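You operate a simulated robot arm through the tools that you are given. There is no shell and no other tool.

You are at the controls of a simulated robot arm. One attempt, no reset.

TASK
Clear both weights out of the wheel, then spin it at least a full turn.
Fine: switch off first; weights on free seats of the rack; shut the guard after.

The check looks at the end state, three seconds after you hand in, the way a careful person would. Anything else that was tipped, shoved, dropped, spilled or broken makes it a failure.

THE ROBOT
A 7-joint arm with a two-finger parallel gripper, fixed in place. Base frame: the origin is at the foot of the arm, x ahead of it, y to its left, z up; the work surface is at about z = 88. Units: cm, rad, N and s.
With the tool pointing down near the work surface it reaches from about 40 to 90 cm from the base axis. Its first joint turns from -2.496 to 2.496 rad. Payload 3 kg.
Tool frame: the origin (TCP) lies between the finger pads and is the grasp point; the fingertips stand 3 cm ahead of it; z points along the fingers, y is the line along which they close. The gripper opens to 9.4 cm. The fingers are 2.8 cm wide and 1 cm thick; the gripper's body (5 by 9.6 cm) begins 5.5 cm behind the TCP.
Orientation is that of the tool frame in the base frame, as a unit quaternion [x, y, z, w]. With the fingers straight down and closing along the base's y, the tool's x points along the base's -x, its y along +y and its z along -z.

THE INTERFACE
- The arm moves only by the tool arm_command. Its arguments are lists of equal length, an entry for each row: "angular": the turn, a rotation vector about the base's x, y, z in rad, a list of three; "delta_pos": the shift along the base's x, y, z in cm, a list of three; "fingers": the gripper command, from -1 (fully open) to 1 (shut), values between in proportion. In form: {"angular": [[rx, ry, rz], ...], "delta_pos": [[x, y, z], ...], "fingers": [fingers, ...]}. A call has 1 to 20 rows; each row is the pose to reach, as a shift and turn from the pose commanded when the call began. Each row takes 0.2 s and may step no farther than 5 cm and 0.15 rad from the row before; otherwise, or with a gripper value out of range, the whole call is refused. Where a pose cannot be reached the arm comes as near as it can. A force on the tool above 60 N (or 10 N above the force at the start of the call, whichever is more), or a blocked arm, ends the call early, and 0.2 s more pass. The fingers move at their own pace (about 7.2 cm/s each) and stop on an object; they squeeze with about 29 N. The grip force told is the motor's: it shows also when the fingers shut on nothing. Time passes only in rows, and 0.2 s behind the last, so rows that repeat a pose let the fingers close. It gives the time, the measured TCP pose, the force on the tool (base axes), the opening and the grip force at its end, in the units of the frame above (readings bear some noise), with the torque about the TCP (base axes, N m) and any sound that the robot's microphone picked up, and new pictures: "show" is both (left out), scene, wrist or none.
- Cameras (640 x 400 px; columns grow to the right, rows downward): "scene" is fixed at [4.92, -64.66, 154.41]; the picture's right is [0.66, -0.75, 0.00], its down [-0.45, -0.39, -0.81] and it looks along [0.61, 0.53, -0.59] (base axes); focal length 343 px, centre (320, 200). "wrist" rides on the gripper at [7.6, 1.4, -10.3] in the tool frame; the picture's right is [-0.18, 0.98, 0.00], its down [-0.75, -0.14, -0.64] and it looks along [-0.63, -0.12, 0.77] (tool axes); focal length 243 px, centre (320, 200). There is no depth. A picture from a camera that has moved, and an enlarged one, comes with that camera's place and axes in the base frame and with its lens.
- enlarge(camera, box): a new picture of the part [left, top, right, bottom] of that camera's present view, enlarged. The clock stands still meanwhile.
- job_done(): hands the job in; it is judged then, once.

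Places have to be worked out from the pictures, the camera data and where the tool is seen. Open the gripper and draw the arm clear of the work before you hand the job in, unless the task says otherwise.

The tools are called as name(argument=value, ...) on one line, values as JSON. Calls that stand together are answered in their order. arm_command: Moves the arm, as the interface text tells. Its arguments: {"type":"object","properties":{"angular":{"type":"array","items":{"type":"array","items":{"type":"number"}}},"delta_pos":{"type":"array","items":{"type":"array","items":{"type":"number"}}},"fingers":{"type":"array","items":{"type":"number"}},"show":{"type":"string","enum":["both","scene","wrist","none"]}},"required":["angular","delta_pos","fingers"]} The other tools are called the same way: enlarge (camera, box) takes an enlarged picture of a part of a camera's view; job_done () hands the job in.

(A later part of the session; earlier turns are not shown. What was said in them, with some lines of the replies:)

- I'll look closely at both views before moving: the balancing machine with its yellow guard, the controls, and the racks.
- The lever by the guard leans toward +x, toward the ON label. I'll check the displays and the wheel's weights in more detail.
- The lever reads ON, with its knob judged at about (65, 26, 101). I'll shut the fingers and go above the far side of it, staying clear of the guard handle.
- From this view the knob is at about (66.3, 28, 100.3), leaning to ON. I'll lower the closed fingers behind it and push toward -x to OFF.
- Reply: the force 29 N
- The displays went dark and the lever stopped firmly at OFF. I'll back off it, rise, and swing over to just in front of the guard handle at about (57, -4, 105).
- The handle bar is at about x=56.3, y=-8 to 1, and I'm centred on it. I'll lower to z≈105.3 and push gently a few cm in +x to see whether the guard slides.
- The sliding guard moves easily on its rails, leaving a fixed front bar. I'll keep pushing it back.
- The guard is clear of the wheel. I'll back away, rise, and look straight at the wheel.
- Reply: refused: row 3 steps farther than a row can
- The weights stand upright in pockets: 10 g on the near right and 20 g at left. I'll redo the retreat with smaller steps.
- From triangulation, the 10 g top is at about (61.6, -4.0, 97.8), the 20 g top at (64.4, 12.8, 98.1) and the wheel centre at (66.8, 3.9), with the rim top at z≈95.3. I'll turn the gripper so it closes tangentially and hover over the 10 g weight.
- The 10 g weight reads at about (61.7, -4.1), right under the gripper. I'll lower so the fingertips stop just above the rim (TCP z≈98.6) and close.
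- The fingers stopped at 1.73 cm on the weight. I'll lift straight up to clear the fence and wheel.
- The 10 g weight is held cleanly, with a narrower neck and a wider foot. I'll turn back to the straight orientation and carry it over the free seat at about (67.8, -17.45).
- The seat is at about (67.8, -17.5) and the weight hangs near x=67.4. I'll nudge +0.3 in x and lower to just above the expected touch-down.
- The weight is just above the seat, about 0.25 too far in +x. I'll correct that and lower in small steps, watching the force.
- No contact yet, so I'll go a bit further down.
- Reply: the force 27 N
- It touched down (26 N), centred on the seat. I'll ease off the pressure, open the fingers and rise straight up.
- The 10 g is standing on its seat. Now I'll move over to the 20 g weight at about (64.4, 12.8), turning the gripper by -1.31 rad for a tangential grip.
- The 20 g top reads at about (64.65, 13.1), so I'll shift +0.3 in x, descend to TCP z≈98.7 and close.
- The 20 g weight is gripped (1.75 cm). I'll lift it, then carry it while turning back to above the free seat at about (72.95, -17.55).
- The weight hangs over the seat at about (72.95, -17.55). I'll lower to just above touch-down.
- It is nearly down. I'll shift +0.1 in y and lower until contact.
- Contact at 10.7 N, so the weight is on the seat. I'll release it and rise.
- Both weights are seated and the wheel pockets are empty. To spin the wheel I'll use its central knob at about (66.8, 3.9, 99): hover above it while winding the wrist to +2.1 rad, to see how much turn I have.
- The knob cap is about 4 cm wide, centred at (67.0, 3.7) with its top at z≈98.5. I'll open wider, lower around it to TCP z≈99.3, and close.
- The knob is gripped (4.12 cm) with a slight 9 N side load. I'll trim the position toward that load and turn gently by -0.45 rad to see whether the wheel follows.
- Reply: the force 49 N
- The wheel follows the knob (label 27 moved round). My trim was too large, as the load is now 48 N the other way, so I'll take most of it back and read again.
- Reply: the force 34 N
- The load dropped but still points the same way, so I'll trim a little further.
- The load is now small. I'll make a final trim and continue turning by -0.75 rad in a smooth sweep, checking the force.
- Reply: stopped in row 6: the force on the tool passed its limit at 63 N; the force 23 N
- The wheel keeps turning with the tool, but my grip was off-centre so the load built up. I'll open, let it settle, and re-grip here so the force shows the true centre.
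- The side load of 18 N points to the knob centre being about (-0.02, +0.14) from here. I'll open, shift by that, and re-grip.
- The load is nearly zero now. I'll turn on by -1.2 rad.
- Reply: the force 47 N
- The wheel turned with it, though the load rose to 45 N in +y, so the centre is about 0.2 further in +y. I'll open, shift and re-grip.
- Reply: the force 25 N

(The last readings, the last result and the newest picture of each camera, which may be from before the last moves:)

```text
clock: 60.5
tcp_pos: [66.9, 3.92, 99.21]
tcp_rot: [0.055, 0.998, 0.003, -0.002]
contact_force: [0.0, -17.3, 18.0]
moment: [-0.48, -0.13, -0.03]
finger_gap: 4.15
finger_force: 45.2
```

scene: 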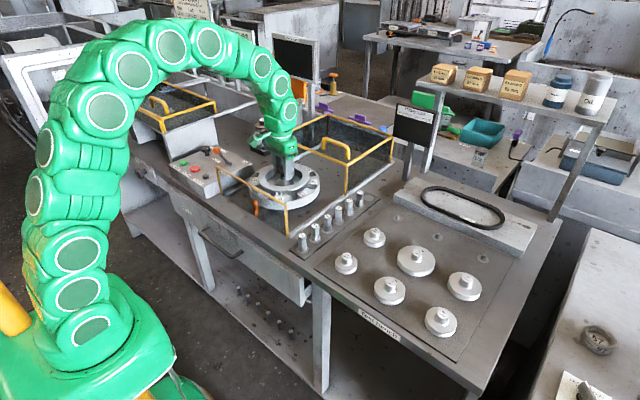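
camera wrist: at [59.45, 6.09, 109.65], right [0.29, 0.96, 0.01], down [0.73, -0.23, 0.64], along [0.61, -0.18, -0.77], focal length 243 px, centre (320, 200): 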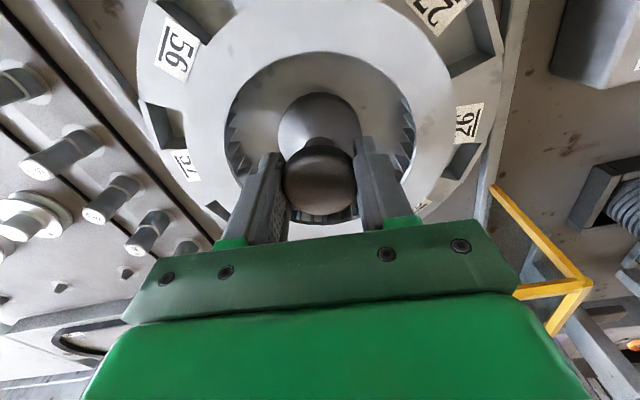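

There is a small overshoot in y. I'll trim -0.08 in y and +0.08 in z, then turn on by -1.5 rad.

arm_command(angular=[[0, 0, 0], [0, 0, -0.12], [0, 0, -0.24], [0, 0, -0.36], [0, 0, -0.48], [0, 0, -0.6], [0, 0, -0.72], [0, 0, -0.84], [0, 0, -0.96], [0, 0, -1.08], [0, 0, -1.2], [0, 0, -1.32], [0, 0, -1.44], [0, 0, -1.56]], delta_pos=[[0.02, -0.08, 0.08], [0.02, -0.08, 0.08], [0.02, -0.08, 0.08], [0.02, -0.08, 0.08], [0.02, -0.08, 0.08], [0.02, -0.08, 0.08], [0.02, -0.08, 0.08], [0.02, -0.08, 0.08], [0.02, -0.08, 0.08], [0.02, -0.08, 0.08], [0.02, -0.08, 0.08], [0.02, -0.08, 0.08], [0.02, -0.08, 0.08], [0.02, -0.08, 0.08]], fingers=[1, 1, 1, 1, 1, 1, 1, 1, 1, 1, 1, 1, 1, 1])

```text
clock: 63.5
tcp_pos: [66.86, 4.03, 99.42]
tcp_rot: [0.741, 0.671, 0.003, 0.001]
contact_force: [14.4, 13.0, -33.6]
moment: [-0.17, -0.08, 0.01]
finger_gap: 4.13
finger_force: 45.3
camera wrist: at [69.07, 11.37, 109.69], right [0.96, -0.28, 0.0], down [-0.22, -0.74, 0.64], along [-0.18, -0.61, -0.77], focal length 243 px, centre (320, 200)
```

scene: 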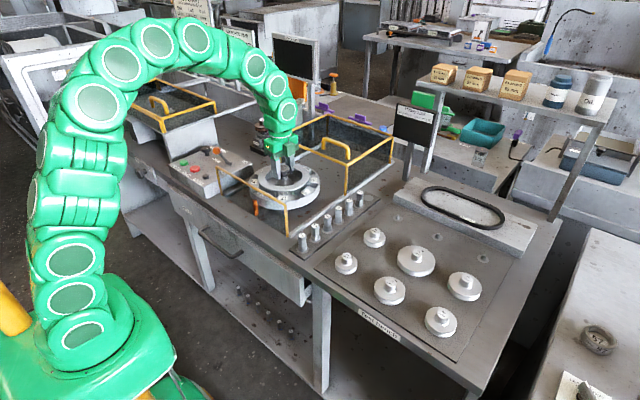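
wrist: 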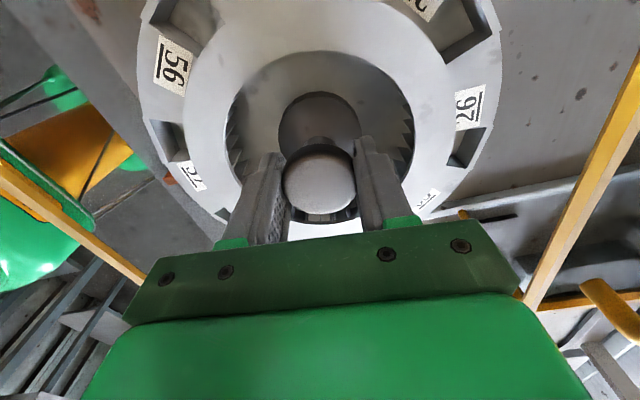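

The wheel has followed through about 3.77 rad with low side load. I'll go on by -0.5 rad more, easing z down.

arm_command(angular=[[0, 0, 0], [0, 0, -0.12], [0, 0, -0.24], [0, 0, -0.36], [0, 0, -0.48], [0, 0, -0.48]], delta_pos=[[0.05, 0.05, -0.1], [0.05, 0.05, -0.1], [0.05, 0.05, -0.1], [0.05, 0.05, -0.1], [0.05, 0.05, -0.1], [0.05, 0.05, -0.1]], fingers=[1, 1, 1, 1, 1, 1], show="wrist")

enlarge(camera="scene", box=[210, 120, 350, 215])

```text
clock: 64.9
tcp_pos: [67.12, 4.08, 99.39]
tcp_rot: [0.88, 0.476, 0.004, 0.001]
contact_force: [-9.7, 8.2, 26.9]
moment: [-0.07, 0.33, -0.06]
finger_gap: 4.15
finger_force: 44.8
camera wrist: at [72.25, 9.54, 109.7], right [0.72, -0.69, 0.01], down [-0.54, -0.55, 0.64], along [-0.44, -0.46, -0.77], focal length 243 px, centre (320, 200)
```

wrist: 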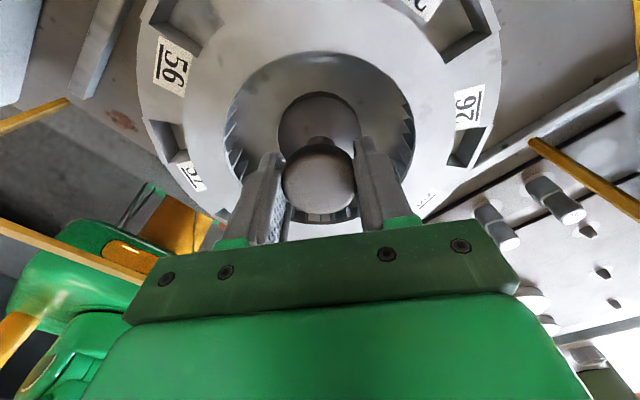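

```text
4.21 times, centred on (280, 168) of scene
camera zoom: at [4.92, -64.66, 154.41], right [0.66, -0.75, 0.0], down [-0.45, -0.39, -0.81], along [0.61, 0.53, -0.59], focal length 1446 px, centre (488, 337)
```

zoom: 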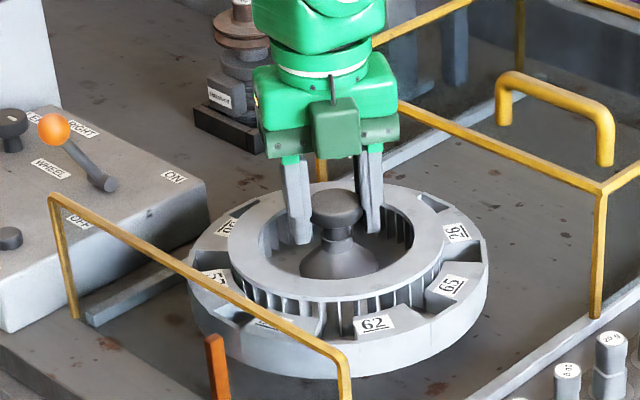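

Total turn so far is about 4.25 rad. I'll release, rise above the knob, and unwind the wrist with the fingers clear.

arm_command(angular=[[0, 0, 0], [0, 0, 0], [0, 0, 0], [0, 0, 0], [0, 0, 0.14], [0, 0, 0.28], [0, 0, 0.42], [0, 0, 0.56], [0, 0, 0.7], [0, 0, 0.84], [0, 0, 0.98], [0, 0, 1.12], [0, 0, 1.26], [0, 0, 1.4], [0, 0, 1.54], [0, 0, 1.68], [0, 0, 1.82], [0, 0, 1.96], [0, 0, 2.1], [0, 0, 2.1]], delta_pos=[[0, 0, 0], [0, 0, 0], [0, 0, 2], [0, 0, 5], [0, 0, 5], [0, 0, 5], [0, 0, 5], [0, 0, 5], [0, 0, 5], [0, 0, 5], [0, 0, 5], [0, 0, 5], [0, 0, 5], [0, 0, 5], [0, 0, 5], [0, 0, 5], [0, 0, 5], [0, 0, 5], [0, 0, 5], [0, 0, 5]], fingers=[0, -0.3, -0.3, -0.3, -0.3, -0.3, -0.3, -0.3, -0.3, -0.3, -0.3, -0.3, -0.3, -0.3, -0.3, -0.3, -0.3, -0.3, -0.3, -0.3])

enlarge(camera="scene", box=[210, 120, 350, 215])

```text
clock: 69.1
tcp_pos: [67.07, 4.05, 104.33]
tcp_rot: [0.024, 1.0, 0.002, -0.002]
contact_force: [-0.5, -0.1, -0.1]
moment: [0.01, 0.01, 0.04]
finger_gap: 6.12
finger_force: 0.2
camera wrist: at [59.48, 5.71, 114.6], right [0.23, 0.97, 0.01], down [0.75, -0.18, 0.64], along [0.62, -0.14, -0.77], focal length 243 px, centre (320, 200)
```

scene: 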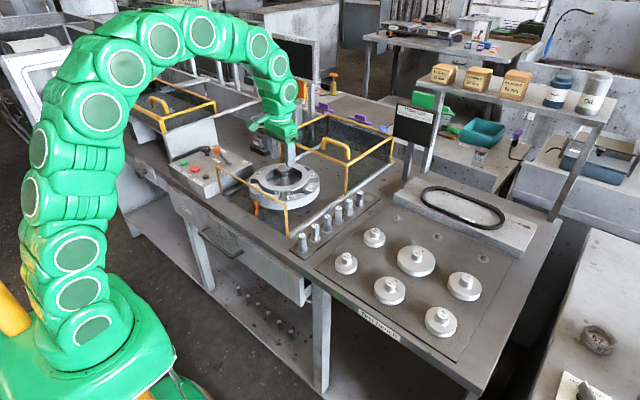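
wrist: 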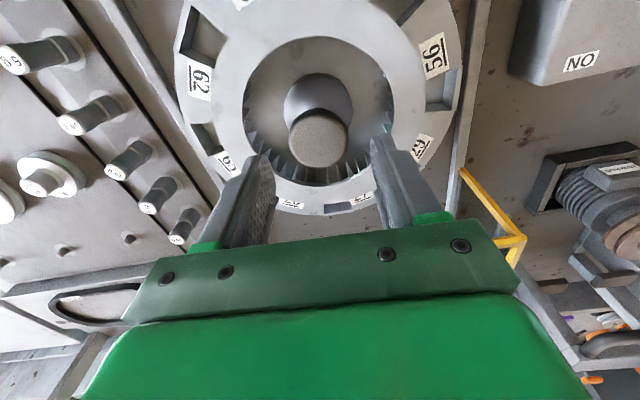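

```text
4.21 times, centred on (280, 168) of scene
camera zoom: at [4.92, -64.66, 154.41], right [0.66, -0.75, 0.0], down [-0.45, -0.39, -0.81], along [0.61, 0.53, -0.59], focal length 1446 px, centre (488, 337)
```

zoom: 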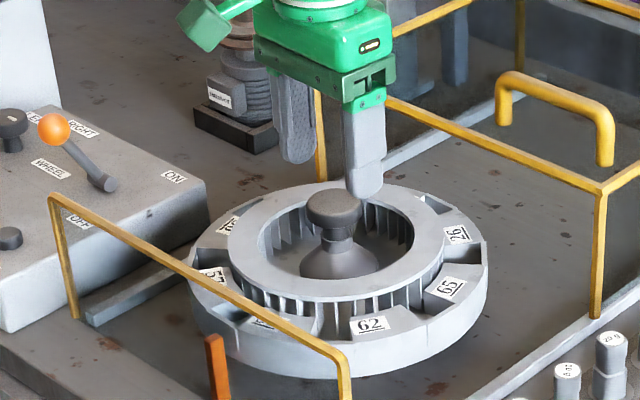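

The wheel stayed where I left it. I'll finish unwinding to about +1.85 rad, then lower and re-grip.

arm_command(angular=[[0, 0, 0.146], [0, 0, 0.292], [0, 0, 0.438], [0, 0, 0.584], [0, 0, 0.73], [0, 0, 0.876], [0, 0, 1.022], [0, 0, 1.168], [0, 0, 1.314], [0, 0, 1.46], [0, 0, 1.606], [0, 0, 1.752], [0, 0, 1.9], [0, 0, 1.9], [0, 0, 1.9], [0, 0, 1.9], [0, 0, 1.9], [0, 0, 1.9], [0, 0, 1.9], [0, 0, 1.9]], delta_pos=[[-0.03, -0.03, 0], [-0.03, -0.03, 0], [-0.03, -0.03, 0], [-0.03, -0.03, 0], [-0.03, -0.03, 0], [-0.03, -0.03, 0], [-0.03, -0.03, 0], [-0.03, -0.03, 0], [-0.03, -0.03, 0], [-0.03, -0.03, 0], [-0.03, -0.03, 0], [-0.03, -0.03, 0], [-0.03, -0.03, 0], [-0.03, -0.03, -2.5], [-0.03, -0.03, -4.95], [-0.03, -0.03, -4.95], [-0.03, -0.03, -4.95], [-0.03, -0.03, -4.95], [-0.03, -0.03, -4.95], [-0.03, -0.03, -4.95]], fingers=[-0.3, -0.3, -0.3, -0.3, -0.3, -0.3, -0.3, -0.3, -0.3, -0.3, -0.3, -0.3, -0.3, -0.3, -0.3, 0, 0.1, 1, 1, 1], show="none")

enlarge(camera="scene", box=[210, 120, 350, 215])

```text
clock: 73.3
tcp_pos: [67.04, 4.1, 99.37]
tcp_rot: [0.798, -0.602, 0.0, 0.003]
contact_force: [12.2, 1.3, -10.8]
moment: [0.01, -0.36, 0.0]
finger_gap: 4.12
finger_force: 45.1
```

```text
4.21 times, centred on (280, 168) of scene
camera zoom: at [4.92, -64.66, 154.41], right [0.66, -0.75, 0.0], down [-0.45, -0.39, -0.81], along [0.61, 0.53, -0.59], focal length 1446 px, centre (488, 337)
```

zoom: 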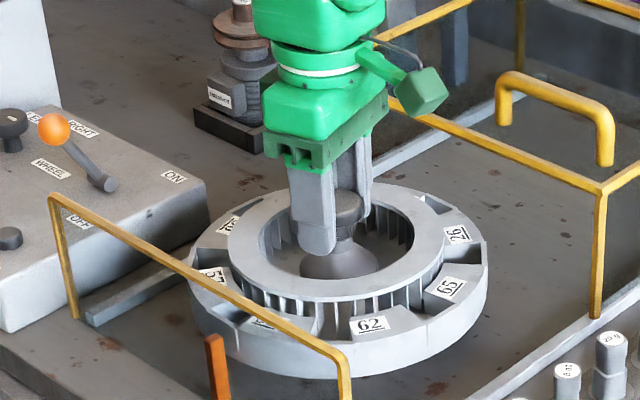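

Gripped again with a small load. I'll trim and turn on by -1.95 rad in the same direction.

arm_command(angular=[[0, 0, 0], [0, 0, -0.13], [0, 0, -0.26], [0, 0, -0.39], [0, 0, -0.52], [0, 0, -0.65], [0, 0, -0.78], [0, 0, -0.91], [0, 0, -1.04], [0, 0, -1.17], [0, 0, -1.3], [0, 0, -1.43], [0, 0, -1.56], [0, 0, -1.69], [0, 0, -1.82], [0, 0, -1.95]], delta_pos=[[0.05, 0, -0.03], [0.05, 0, -0.03], [0.05, 0, -0.03], [0.05, 0, -0.03], [0.05, 0, -0.03], [0.05, 0, -0.03], [0.05, 0, -0.03], [0.05, 0, -0.03], [0.05, 0, -0.03], [0.05, 0, -0.03], [0.05, 0, -0.03], [0.05, 0, -0.03], [0.05, 0, -0.03], [0.05, 0, -0.03], [0.05, 0, -0.03], [0.05, 0, -0.03]], fingers=[1, 1, 1, 1, 1, 1, 1, 1, 1, 1, 1, 1, 1, 1, 1, 1])

enlarge(camera="scene", box=[210, 120, 350, 215])

```text
clock: 76.7
tcp_pos: [67.09, 3.97, 99.38]
tcp_rot: [0.051, 0.999, 0.004, -0.002]
contact_force: [-4.5, -0.4, -4.3]
moment: [0.09, 0.41, 0.01]
finger_gap: 4.11
finger_force: 44.9
camera wrist: at [59.61, 6.03, 109.65], right [0.28, 0.96, 0.01], down [0.74, -0.22, 0.64], along [0.61, -0.18, -0.77], focal length 243 px, centre (320, 200)
```

scene: 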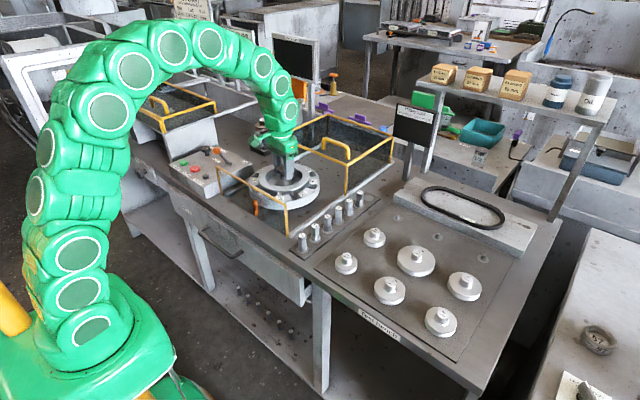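
wrist: 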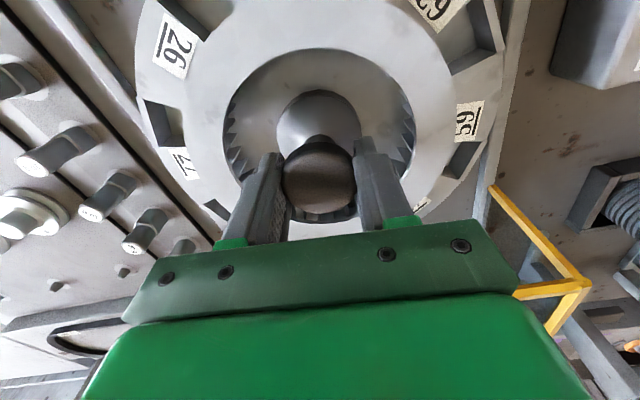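

```text
4.21 times, centred on (280, 168) of scene
camera zoom: at [4.92, -64.66, 154.41], right [0.66, -0.75, 0.0], down [-0.45, -0.39, -0.81], along [0.61, 0.53, -0.59], focal length 1446 px, centre (488, 337)
```

zoom: 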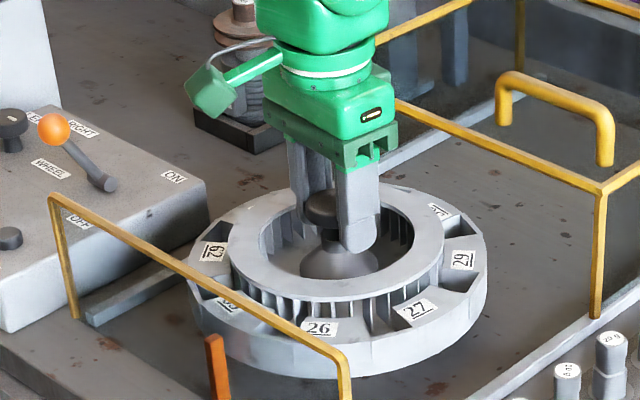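

That is about 6.2 rad, so just short of a full turn. I'll carry on by another -1.9 rad for a clear margin.

arm_command(angular=[[0, 0, -0.14], [0, 0, -0.28], [0, 0, -0.42], [0, 0, -0.56], [0, 0, -0.7], [0, 0, -0.84], [0, 0, -0.98], [0, 0, -1.12], [0, 0, -1.26], [0, 0, -1.4], [0, 0, -1.54], [0, 0, -1.68], [0, 0, -1.82], [0, 0, -1.96]], delta_pos=[[0, 0, 0], [0, 0, 0], [0, 0, 0], [0, 0, 0], [0, 0, 0], [0, 0, 0], [0, 0, 0], [0, 0, 0], [0, 0, 0], [0, 0, 0], [0, 0, 0], [0, 0, 0], [0, 0, 0], [0, 0, 0]], fingers=[1, 1, 1, 1, 1, 1, 1, 1, 1, 1, 1, 1, 1, 1])

enlarge(camera="scene", box=[210, 120, 350, 215])

```text
clock: 79.7
tcp_pos: [66.99, 3.85, 99.41]
tcp_rot: [0.857, 0.515, 0.002, 0.002]
contact_force: [-30.2, -25.5, 1.9]
moment: [-0.57, 0.49, 0.03]
finger_gap: 4.11
finger_force: 45.2
camera wrist: at [71.72, 9.92, 109.63], right [0.78, -0.63, 0.0], down [-0.48, -0.6, 0.64], along [-0.4, -0.5, -0.77], focal length 243 px, centre (320, 200)
```

scene: 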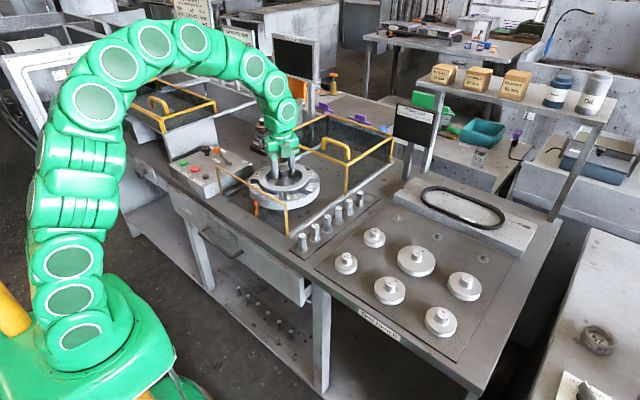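
wrist: 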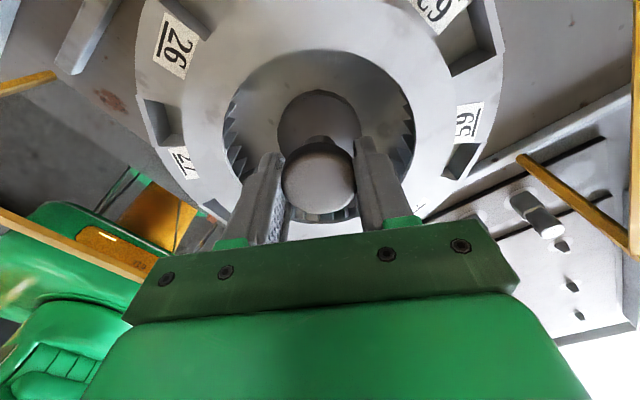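

```text
4.21 times, centred on (280, 168) of scene
camera zoom: at [4.92, -64.66, 154.41], right [0.66, -0.75, 0.0], down [-0.45, -0.39, -0.81], along [0.61, 0.53, -0.59], focal length 1446 px, centre (488, 337)
```

zoom: 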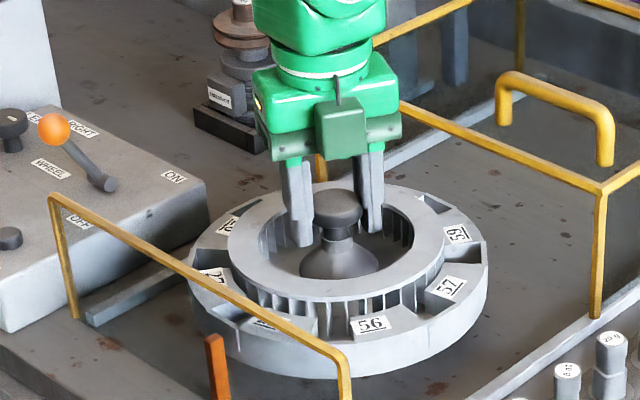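

The wheel has now turned about 8 rad, well over a full turn. I'll release, rise and unwind the wrist on the way to behind the guard handle.

arm_command(angular=[[0, 0, 0], [0, 0, 0], [0, 0, 0], [0, 0, 0], [0, 0, 0], [0, 0, 0.14], [0, 0, 0.28], [0, 0, 0.42], [0, 0, 0.56], [0, 0, 0.7], [0, 0, 0.84], [0, 0, 0.98], [0, 0, 1.12], [0, 0, 1.26], [0, 0, 1.4], [0, 0, 1.54], [0, 0, 1.68], [0, 0, 1.82], [0, 0, 1.96], [0, 0, 2.06]], delta_pos=[[0, 0, 0], [0, 0, 0], [0, 0, 3], [0, 0, 7.5], [0, 0, 12], [0, 0, 16], [1.5, -0.6, 16.6], [3, -1.2, 16.6], [4.5, -1.8, 16.6], [6, -2.4, 16.6], [7.5, -3, 16.6], [9, -3.6, 16.6], [10.5, -4.2, 16.6], [12, -4.8, 16.6], [13.5, -5.4, 16.6], [15, -6, 16.6], [16.5, -6.6, 16.6], [18, -7.2, 16.6], [19, -7.5, 16.6], [20, -7.8, 16.6]], fingers=[0, -0.3, -0.3, -0.3, -0.3, -0.3, 0, 0.5, 1, 1, 1, 1, 1, 1, 1, 1, 1, 1, 1, 1])

enlarge(camera="scene", box=[210, 100, 410, 225])

```text
clock: 83.9
tcp_pos: [82.44, -3.74, 110.45]
tcp_rot: [-0.001, 1.0, 0.003, -0.002]
contact_force: [-0.7, 0.4, 0.5]
moment: [-0.01, -0.02, 0.01]
finger_gap: 0.0
finger_force: 29.0
out of reach, approached as far as the arm can: row 16, 17, 18, 19, 20
camera wrist: at [74.68, -2.47, 120.73], right [0.18, 0.98, 0.01], down [0.76, -0.14, 0.64], along [0.63, -0.11, -0.77], focal length 243 px, centre (320, 200)
```

scene: 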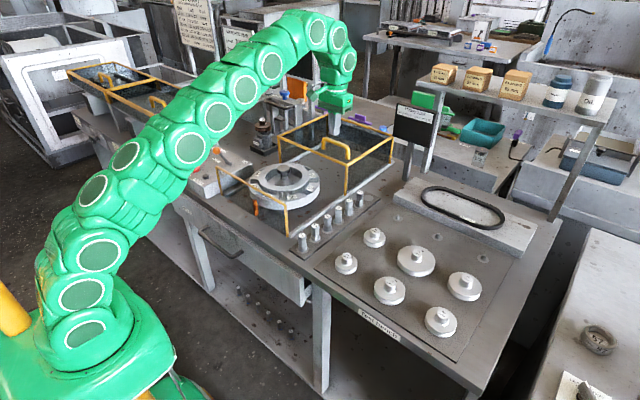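
wrist: 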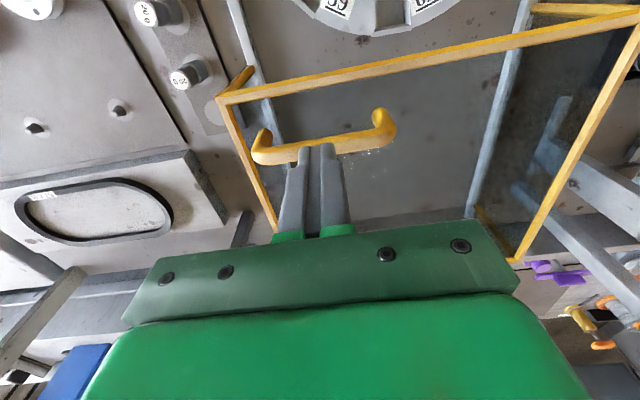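

```text
3.20 times, centred on (310, 162) of scene
camera zoom: at [4.92, -64.66, 154.41], right [0.66, -0.75, 0.0], down [-0.45, -0.39, -0.81], along [0.61, 0.53, -0.59], focal length 1099 px, centre (352, 320)
```

zoom: 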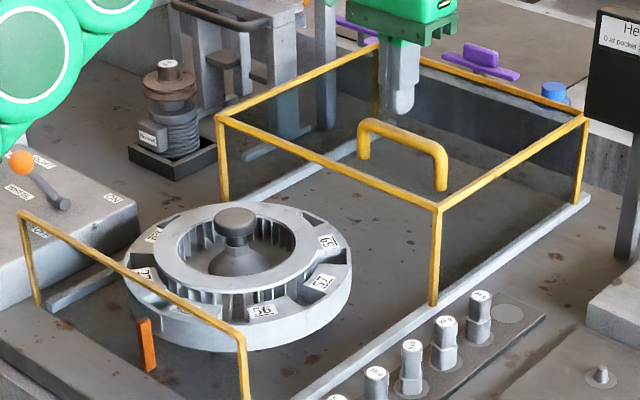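

The arm can't reach behind the bar that high (it stopped at x=82.4, z=110.5), and the bar is at about x=82.8, y=-3.6. Instead I'll grip the bar with the tool turned 90°. First I'll back off in x to get a known commanded pose.

arm_command(angular=[[0, 0, 0], [0, 0, 0], [0, 0, 0]], delta_pos=[[-3, 0, 0], [-6, 0, 0], [-6, 0, 0]], fingers=[1, 1, 1], show="none")

```text
clock: 84.7
tcp_pos: [76.21, -3.56, 110.53]
tcp_rot: [0.0, 1.0, 0.003, -0.002]
contact_force: [0.6, -0.9, -0.2]
moment: [0.0, 0.02, -0.01]
finger_gap: 0.0
finger_force: 29.2
```

I'm at (76.2, -3.6, 110.5). I'll turn the tool 90° here and open, keeping clear of the handle.

arm_command(angular=[[0, 0, 0.14], [0, 0, 0.28], [0, 0, 0.42], [0, 0, 0.56], [0, 0, 0.7], [0, 0, 0.84], [0, 0, 0.98], [0, 0, 1.12], [0, 0, 1.26], [0, 0, 1.4], [0, 0, 1.5], [0, 0, 1.57], [0, 0, 1.57], [0, 0, 1.57], [0, 0, 1.57], [0, 0, 1.57]], delta_pos=[[0, 0, 0], [0, 0, 0], [0, 0, 0], [0, 0, 0], [0, 0, 0], [0, 0, 0], [0, 0, 0], [0, 0, 0], [0, 0, 0], [0, 0, 0], [0, 0, 0], [0, 0, -0.8], [2, 0, -1.1], [4, 0, -1.1], [6, 0, -1.1], [6.5, 0, -1.1]], fingers=[0.5, 0, -0.2, -0.2, -0.2, -0.2, -0.2, -0.2, -0.2, -0.2, -0.2, -0.2, -0.2, -0.2, -0.2, -0.2])

enlarge(camera="scene", box=[270, 100, 390, 195])

```text
clock: 88.1
tcp_pos: [82.7, -3.51, 109.56]
tcp_rot: [0.707, -0.707, -0.002, 0.004]
contact_force: [1.0, 0.4, -0.6]
moment: [0.0, 0.0, 0.01]
finger_gap: 5.65
finger_force: 0.0
camera wrist: at [81.36, -11.15, 119.88], right [-0.98, 0.18, 0.01], down [0.15, 0.76, 0.64], along [0.11, 0.63, -0.77], focal length 243 px, centre (320, 200)
```

scene: 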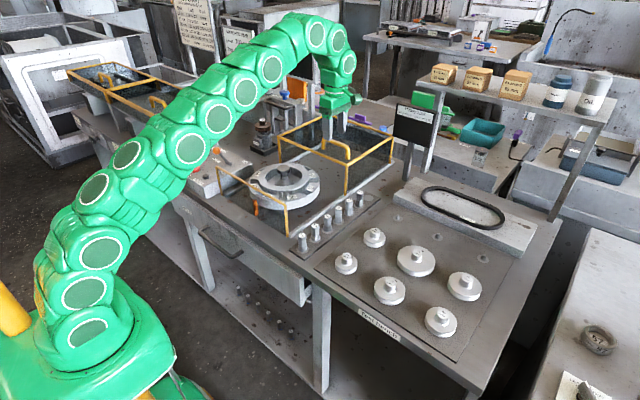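
wrist: 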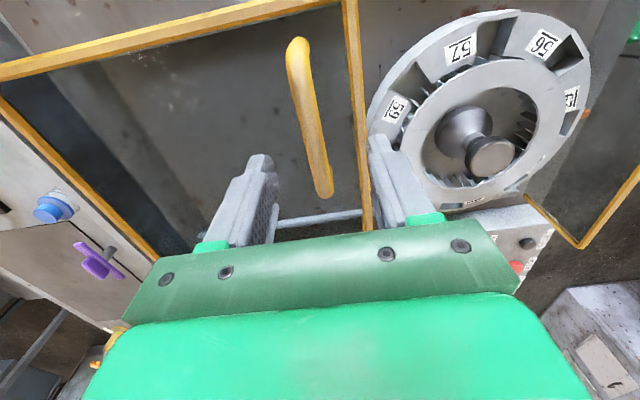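

```text
4.21 times, centred on (330, 148) of scene
camera zoom: at [4.92, -64.66, 154.41], right [0.66, -0.75, 0.0], down [-0.45, -0.39, -0.81], along [0.61, 0.53, -0.59], focal length 1446 px, centre (278, 421)
```

zoom: 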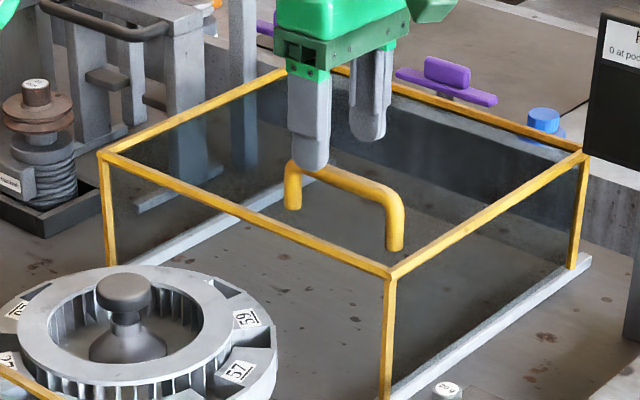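

The fingers straddle the bar (bar at x≈82.9). I'll lower to z≈105.2 and grip it.

arm_command(angular=[[0, 0, 0], [0, 0, 0], [0, 0, 0], [0, 0, 0], [0, 0, 0], [0, 0, 0], [0, 0, 0]], delta_pos=[[0.15, 0, -2], [0.15, 0, -3.5], [0.15, 0, -4.2], [0.15, 0, -4.2], [0.15, 0, -4.2], [0.15, 0, -4.2], [0.15, 0, -4.2]], fingers=[-0.2, -0.2, -0.2, 0.2, 0.6, 1, 1])

```text
clock: 89.7
tcp_pos: [82.93, -3.64, 105.37]
tcp_rot: [0.707, -0.707, -0.001, 0.003]
contact_force: [-0.8, 0.0, 0.2]
moment: [-0.04, 0.02, 0.03]
finger_gap: 1.34
finger_force: 45.2
camera wrist: at [81.47, -11.18, 115.7], right [-0.98, 0.18, 0.01], down [0.15, 0.76, 0.64], along [0.11, 0.63, -0.77], focal length 243 px, centre (320, 200)
```

scene: 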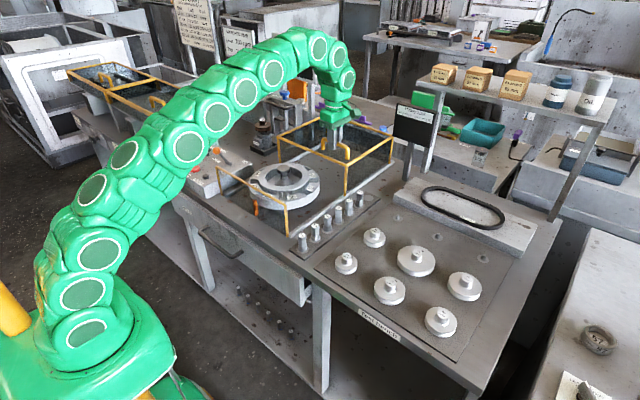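
wrist: 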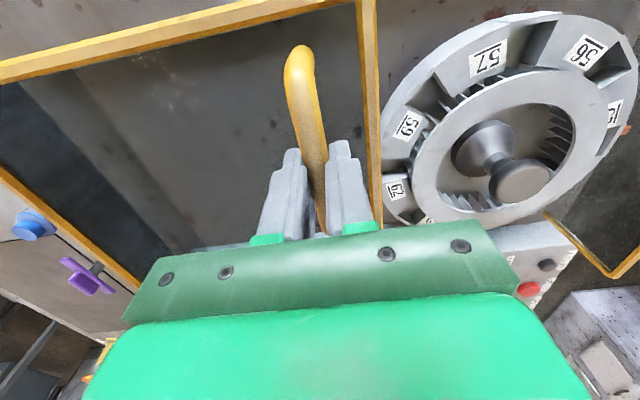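

The bar is gripped (1.34 cm). I'll draw the guard back toward -x.

arm_command(angular=[[0, 0, 0], [0, 0, 0], [0, 0, 0], [0, 0, 0], [0, 0, 0], [0, 0, 0], [0, 0, 0], [0, 0, 0], [0, 0, 0], [0, 0, 0], [0, 0, 0], [0, 0, 0], [0, 0, 0], [0, 0, 0], [0, 0, 0], [0, 0, 0], [0, 0, 0], [0, 0, 0]], delta_pos=[[-0.7, 0, 0], [-2, 0, 0], [-3.5, 0, 0], [-5, 0, 0], [-6.5, 0, 0], [-8, 0, 0], [-9.5, 0, 0], [-11, 0, 0], [-12.5, 0, 0], [-14, 0, 0], [-15.5, 0, 0], [-17, 0, 0], [-18.5, 0, 0], [-20, 0, 0], [-21.5, 0, 0], [-22.8, 0, 0], [-23.8, 0, 0], [-24.5, 0, 0]], fingers=[1, 1, 1, 1, 1, 1, 1, 1, 1, 1, 1, 1, 1, 1, 1, 1, 1, 1])

enlarge(camera="scene", box=[200, 110, 360, 245])

```text
clock: 93.5
tcp_pos: [58.39, -3.46, 105.38]
tcp_rot: [0.707, -0.707, -0.001, 0.004]
contact_force: [0.0, -18.4, 0.0]
moment: [-0.09, 0.03, 0.02]
finger_gap: 1.35
finger_force: 44.1
camera wrist: at [57.03, -11.15, 115.66], right [-0.98, 0.18, 0.01], down [0.15, 0.76, 0.64], along [0.11, 0.63, -0.77], focal length 243 px, centre (320, 200)
```

scene: 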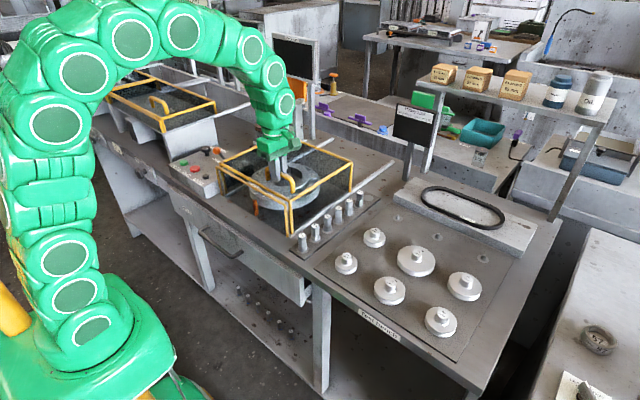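
wrist: 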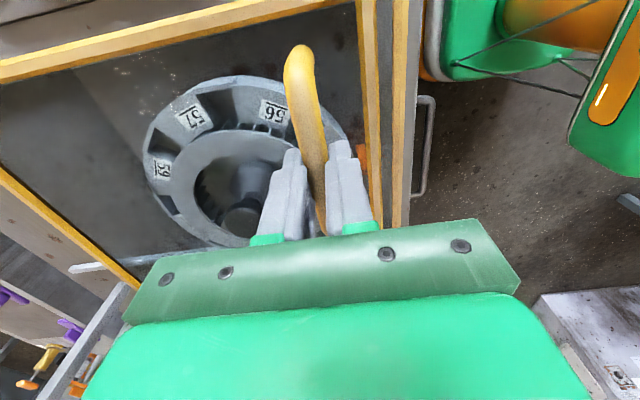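

```text
2.96 times, centred on (280, 178) of scene
camera zoom: at [4.92, -64.66, 154.41], right [0.66, -0.75, 0.0], down [-0.45, -0.39, -0.81], along [0.61, 0.53, -0.59], focal length 1018 px, centre (438, 267)
```

zoom: 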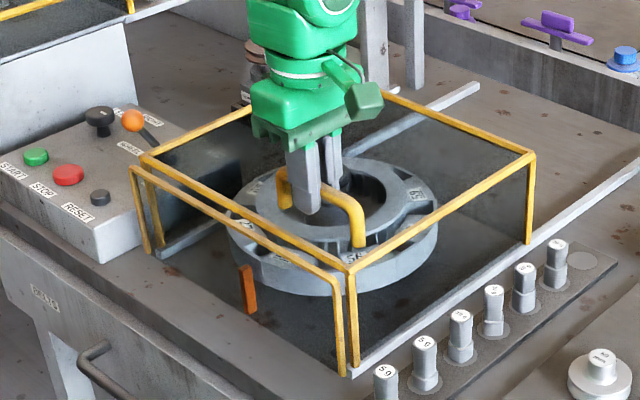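

About 1.5–2 cm is left to close. I'll continue slowly until it meets the stop.

arm_command(angular=[[0, 0, 0], [0, 0, 0], [0, 0, 0], [0, 0, 0], [0, 0, 0], [0, 0, 0], [0, 0, 0]], delta_pos=[[-0.3, 0, 0], [-0.6, 0, 0], [-0.9, 0, 0], [-1.2, 0, 0], [-1.5, 0, 0], [-1.8, 0, 0], [-1.8, 0, 0]], fingers=[1, 1, 1, 1, 1, 1, 1])

enlarge(camera="scene", box=[200, 130, 320, 245])

```text
clock: 94.6
tcp_pos: [57.53, -3.65, 105.36]
tcp_rot: [-0.707, 0.707, -0.002, 0.0]
contact_force: [22.5, -3.3, -8.4]
moment: [0.11, -0.34, 0.07]
finger_gap: 1.36
finger_force: 44.8
stopped in row 5: the force on the tool passed its limit at 68 N (the readings are from after the stop); the commanded pose is now the measured one
camera wrist: at [55.97, -11.16, 115.65], right [-0.98, 0.18, 0.0], down [0.14, 0.75, 0.64], along [0.12, 0.63, -0.77], focal length 243 px, centre (320, 200)
```

scene: 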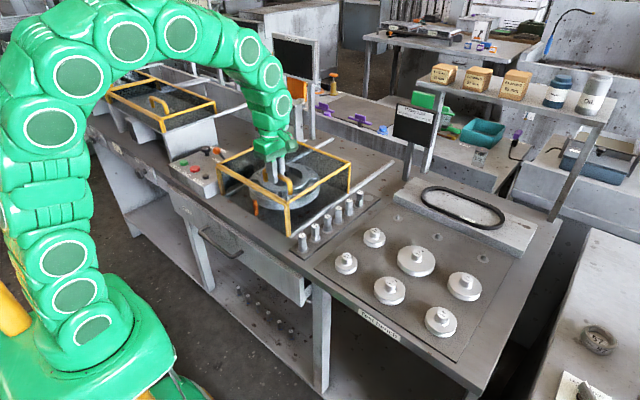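
wrist: 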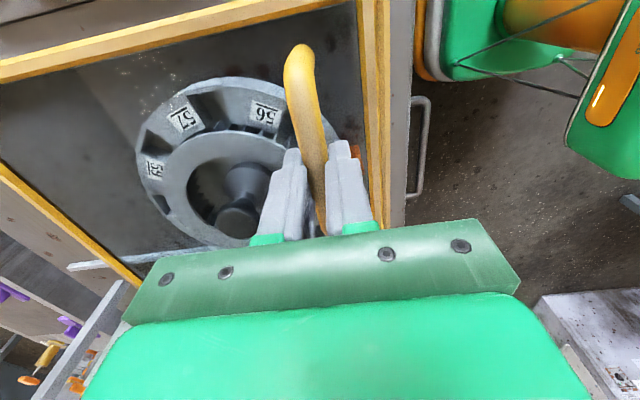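

```text
3.48 times, centred on (260, 188) of scene
camera zoom: at [4.92, -64.66, 154.41], right [0.66, -0.75, 0.0], down [-0.45, -0.39, -0.81], along [0.61, 0.53, -0.59], focal length 1194 px, centre (529, 244)
```

zoom: 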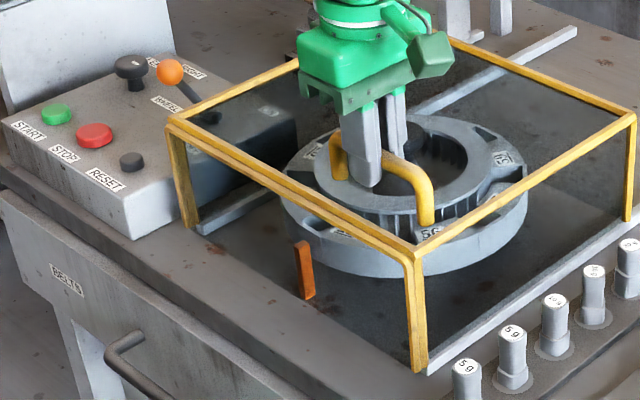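

The guard met its stop and the frames are shut together as at the start. I'll open, rise straight off the handle, and check.

arm_command(angular=[[0, 0, 0], [0, 0, 0], [0, 0, 0], [0, 0, 0], [0, 0, 0], [0, 0, 0], [0, 0, 0], [0, 0, -0.14], [0, 0, -0.28], [0, 0, -0.42], [0, 0, -0.56], [0, 0, -0.7], [0, 0, -0.84], [0, 0, -0.98], [0, 0, -1.12], [0, 0, -1.26], [0, 0, -1.4], [0, 0, -1.54]], delta_pos=[[0, 0, 0], [0, 0, 0], [0, 0, 0], [0, 0, 2], [0, 0, 6], [0, 0, 10], [0, 0, 14], [-0.7, -1, 16], [-1.4, -2, 18], [-2.1, -3, 20], [-2.8, -4, 22], [-3.5, -5, 22], [-4.2, -6, 22], [-5, -7, 22], [-5.7, -8, 22], [-6.4, -9, 22], [-7, -10, 22], [-7, -10, 22]], fingers=[0.4, 0, -0.1, -0.1, -0.1, -0.1, -0.1, -0.1, -0.1, -0.1, -0.1, -0.1, -0.1, -0.1, -0.1, -0.1, -0.5, -1])

enlarge(camera="scene", box=[160, 110, 400, 260])

enlarge(camera="wrist", box=[240, 0, 640, 250])

```text
clock: 98.4
tcp_pos: [50.39, -13.45, 127.45]
tcp_rot: [-0.014, 1.0, -0.001, 0.0]
contact_force: [0.6, -0.2, 0.1]
moment: [-0.01, -0.01, -0.01]
finger_gap: 9.42
finger_force: 0.0
camera wrist: at [42.7, -12.37, 137.74], right [0.16, 0.99, 0.0], down [0.76, -0.12, 0.64], along [0.63, -0.1, -0.77], focal length 243 px, centre (320, 200)
```

scene: 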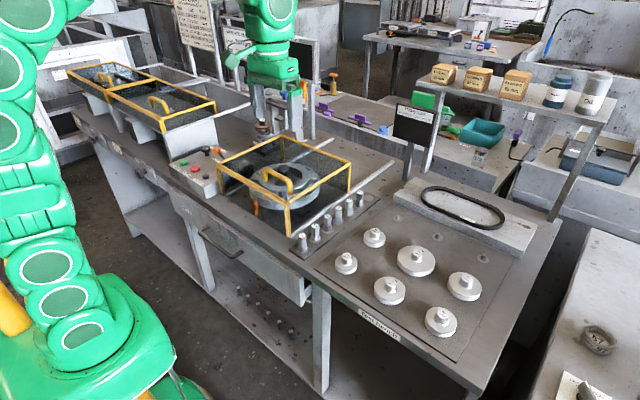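
wrist: 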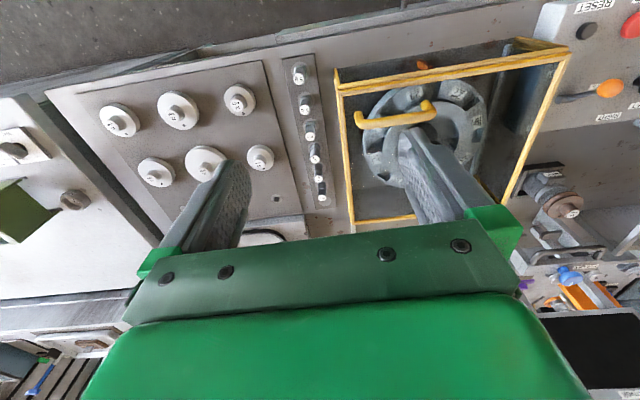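

```text
2.67 times, centred on (280, 185) of scene
camera zoom: at [4.92, -64.66, 154.41], right [0.66, -0.75, 0.0], down [-0.45, -0.39, -0.81], along [0.61, 0.53, -0.59], focal length 916 px, centre (427, 240)
```

zoom: 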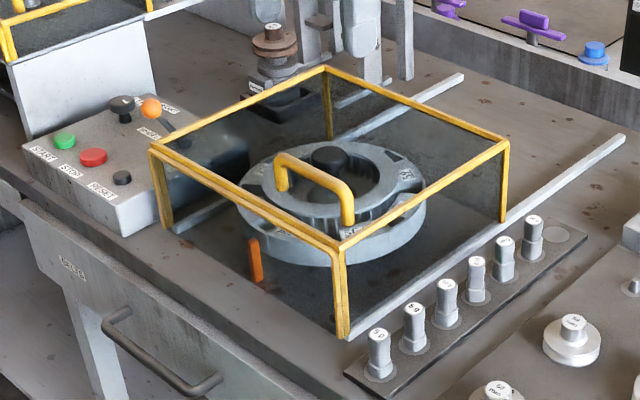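

```text
1.60 times, centred on (440, 125) of wrist
camera zoom: at [42.7, -12.37, 137.74], right [0.16, 0.99, 0.0], down [0.76, -0.12, 0.64], along [0.63, -0.1, -0.77], focal length 388 px, centre (128, 320)
```

zoom: 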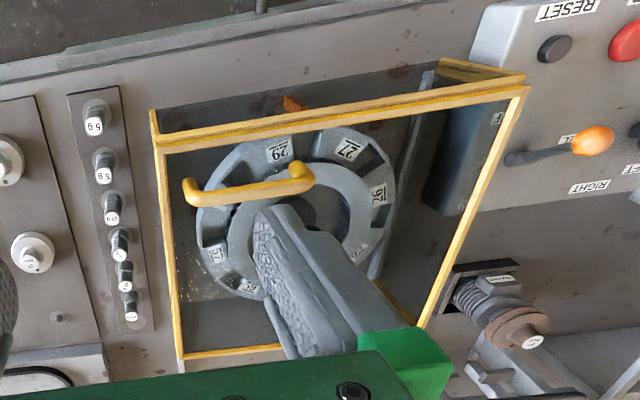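

The final views show the lever at OFF with the displays dark and the guard fully shut. Both weights stand on rack seats, the wheel is empty and turned well past a full revolution, and the arm is open and clear. I'm handing in.

job_done()

```text
The job is handed in.
```

The job is done and handed in. I don't have the check's verdict.

- **Switch:** The WHEEL lever was at ON. I pushed it to OFF before touching anything else, and the displays went dark.
- **Weights:** The 10 g and 20 g weights came out of the wheel. Both now stand upright on free seats of the rack, and nothing else on the rack moved.
- **Spin:** I turned the empty wheel by its centre knob about 8 rad, roughly one and a quarter turns, all in one direction. It took two sweeps with a pause in between to rewind the wrist. I pressed the knob sideways harder than I meant to twice while finding its centre, but the pictures showed no damage.
- **Guard:** I slid it back to its stop. It looks the same as it did at the start.

The gripper is open and the arm is back near its starting position, clear of the work.
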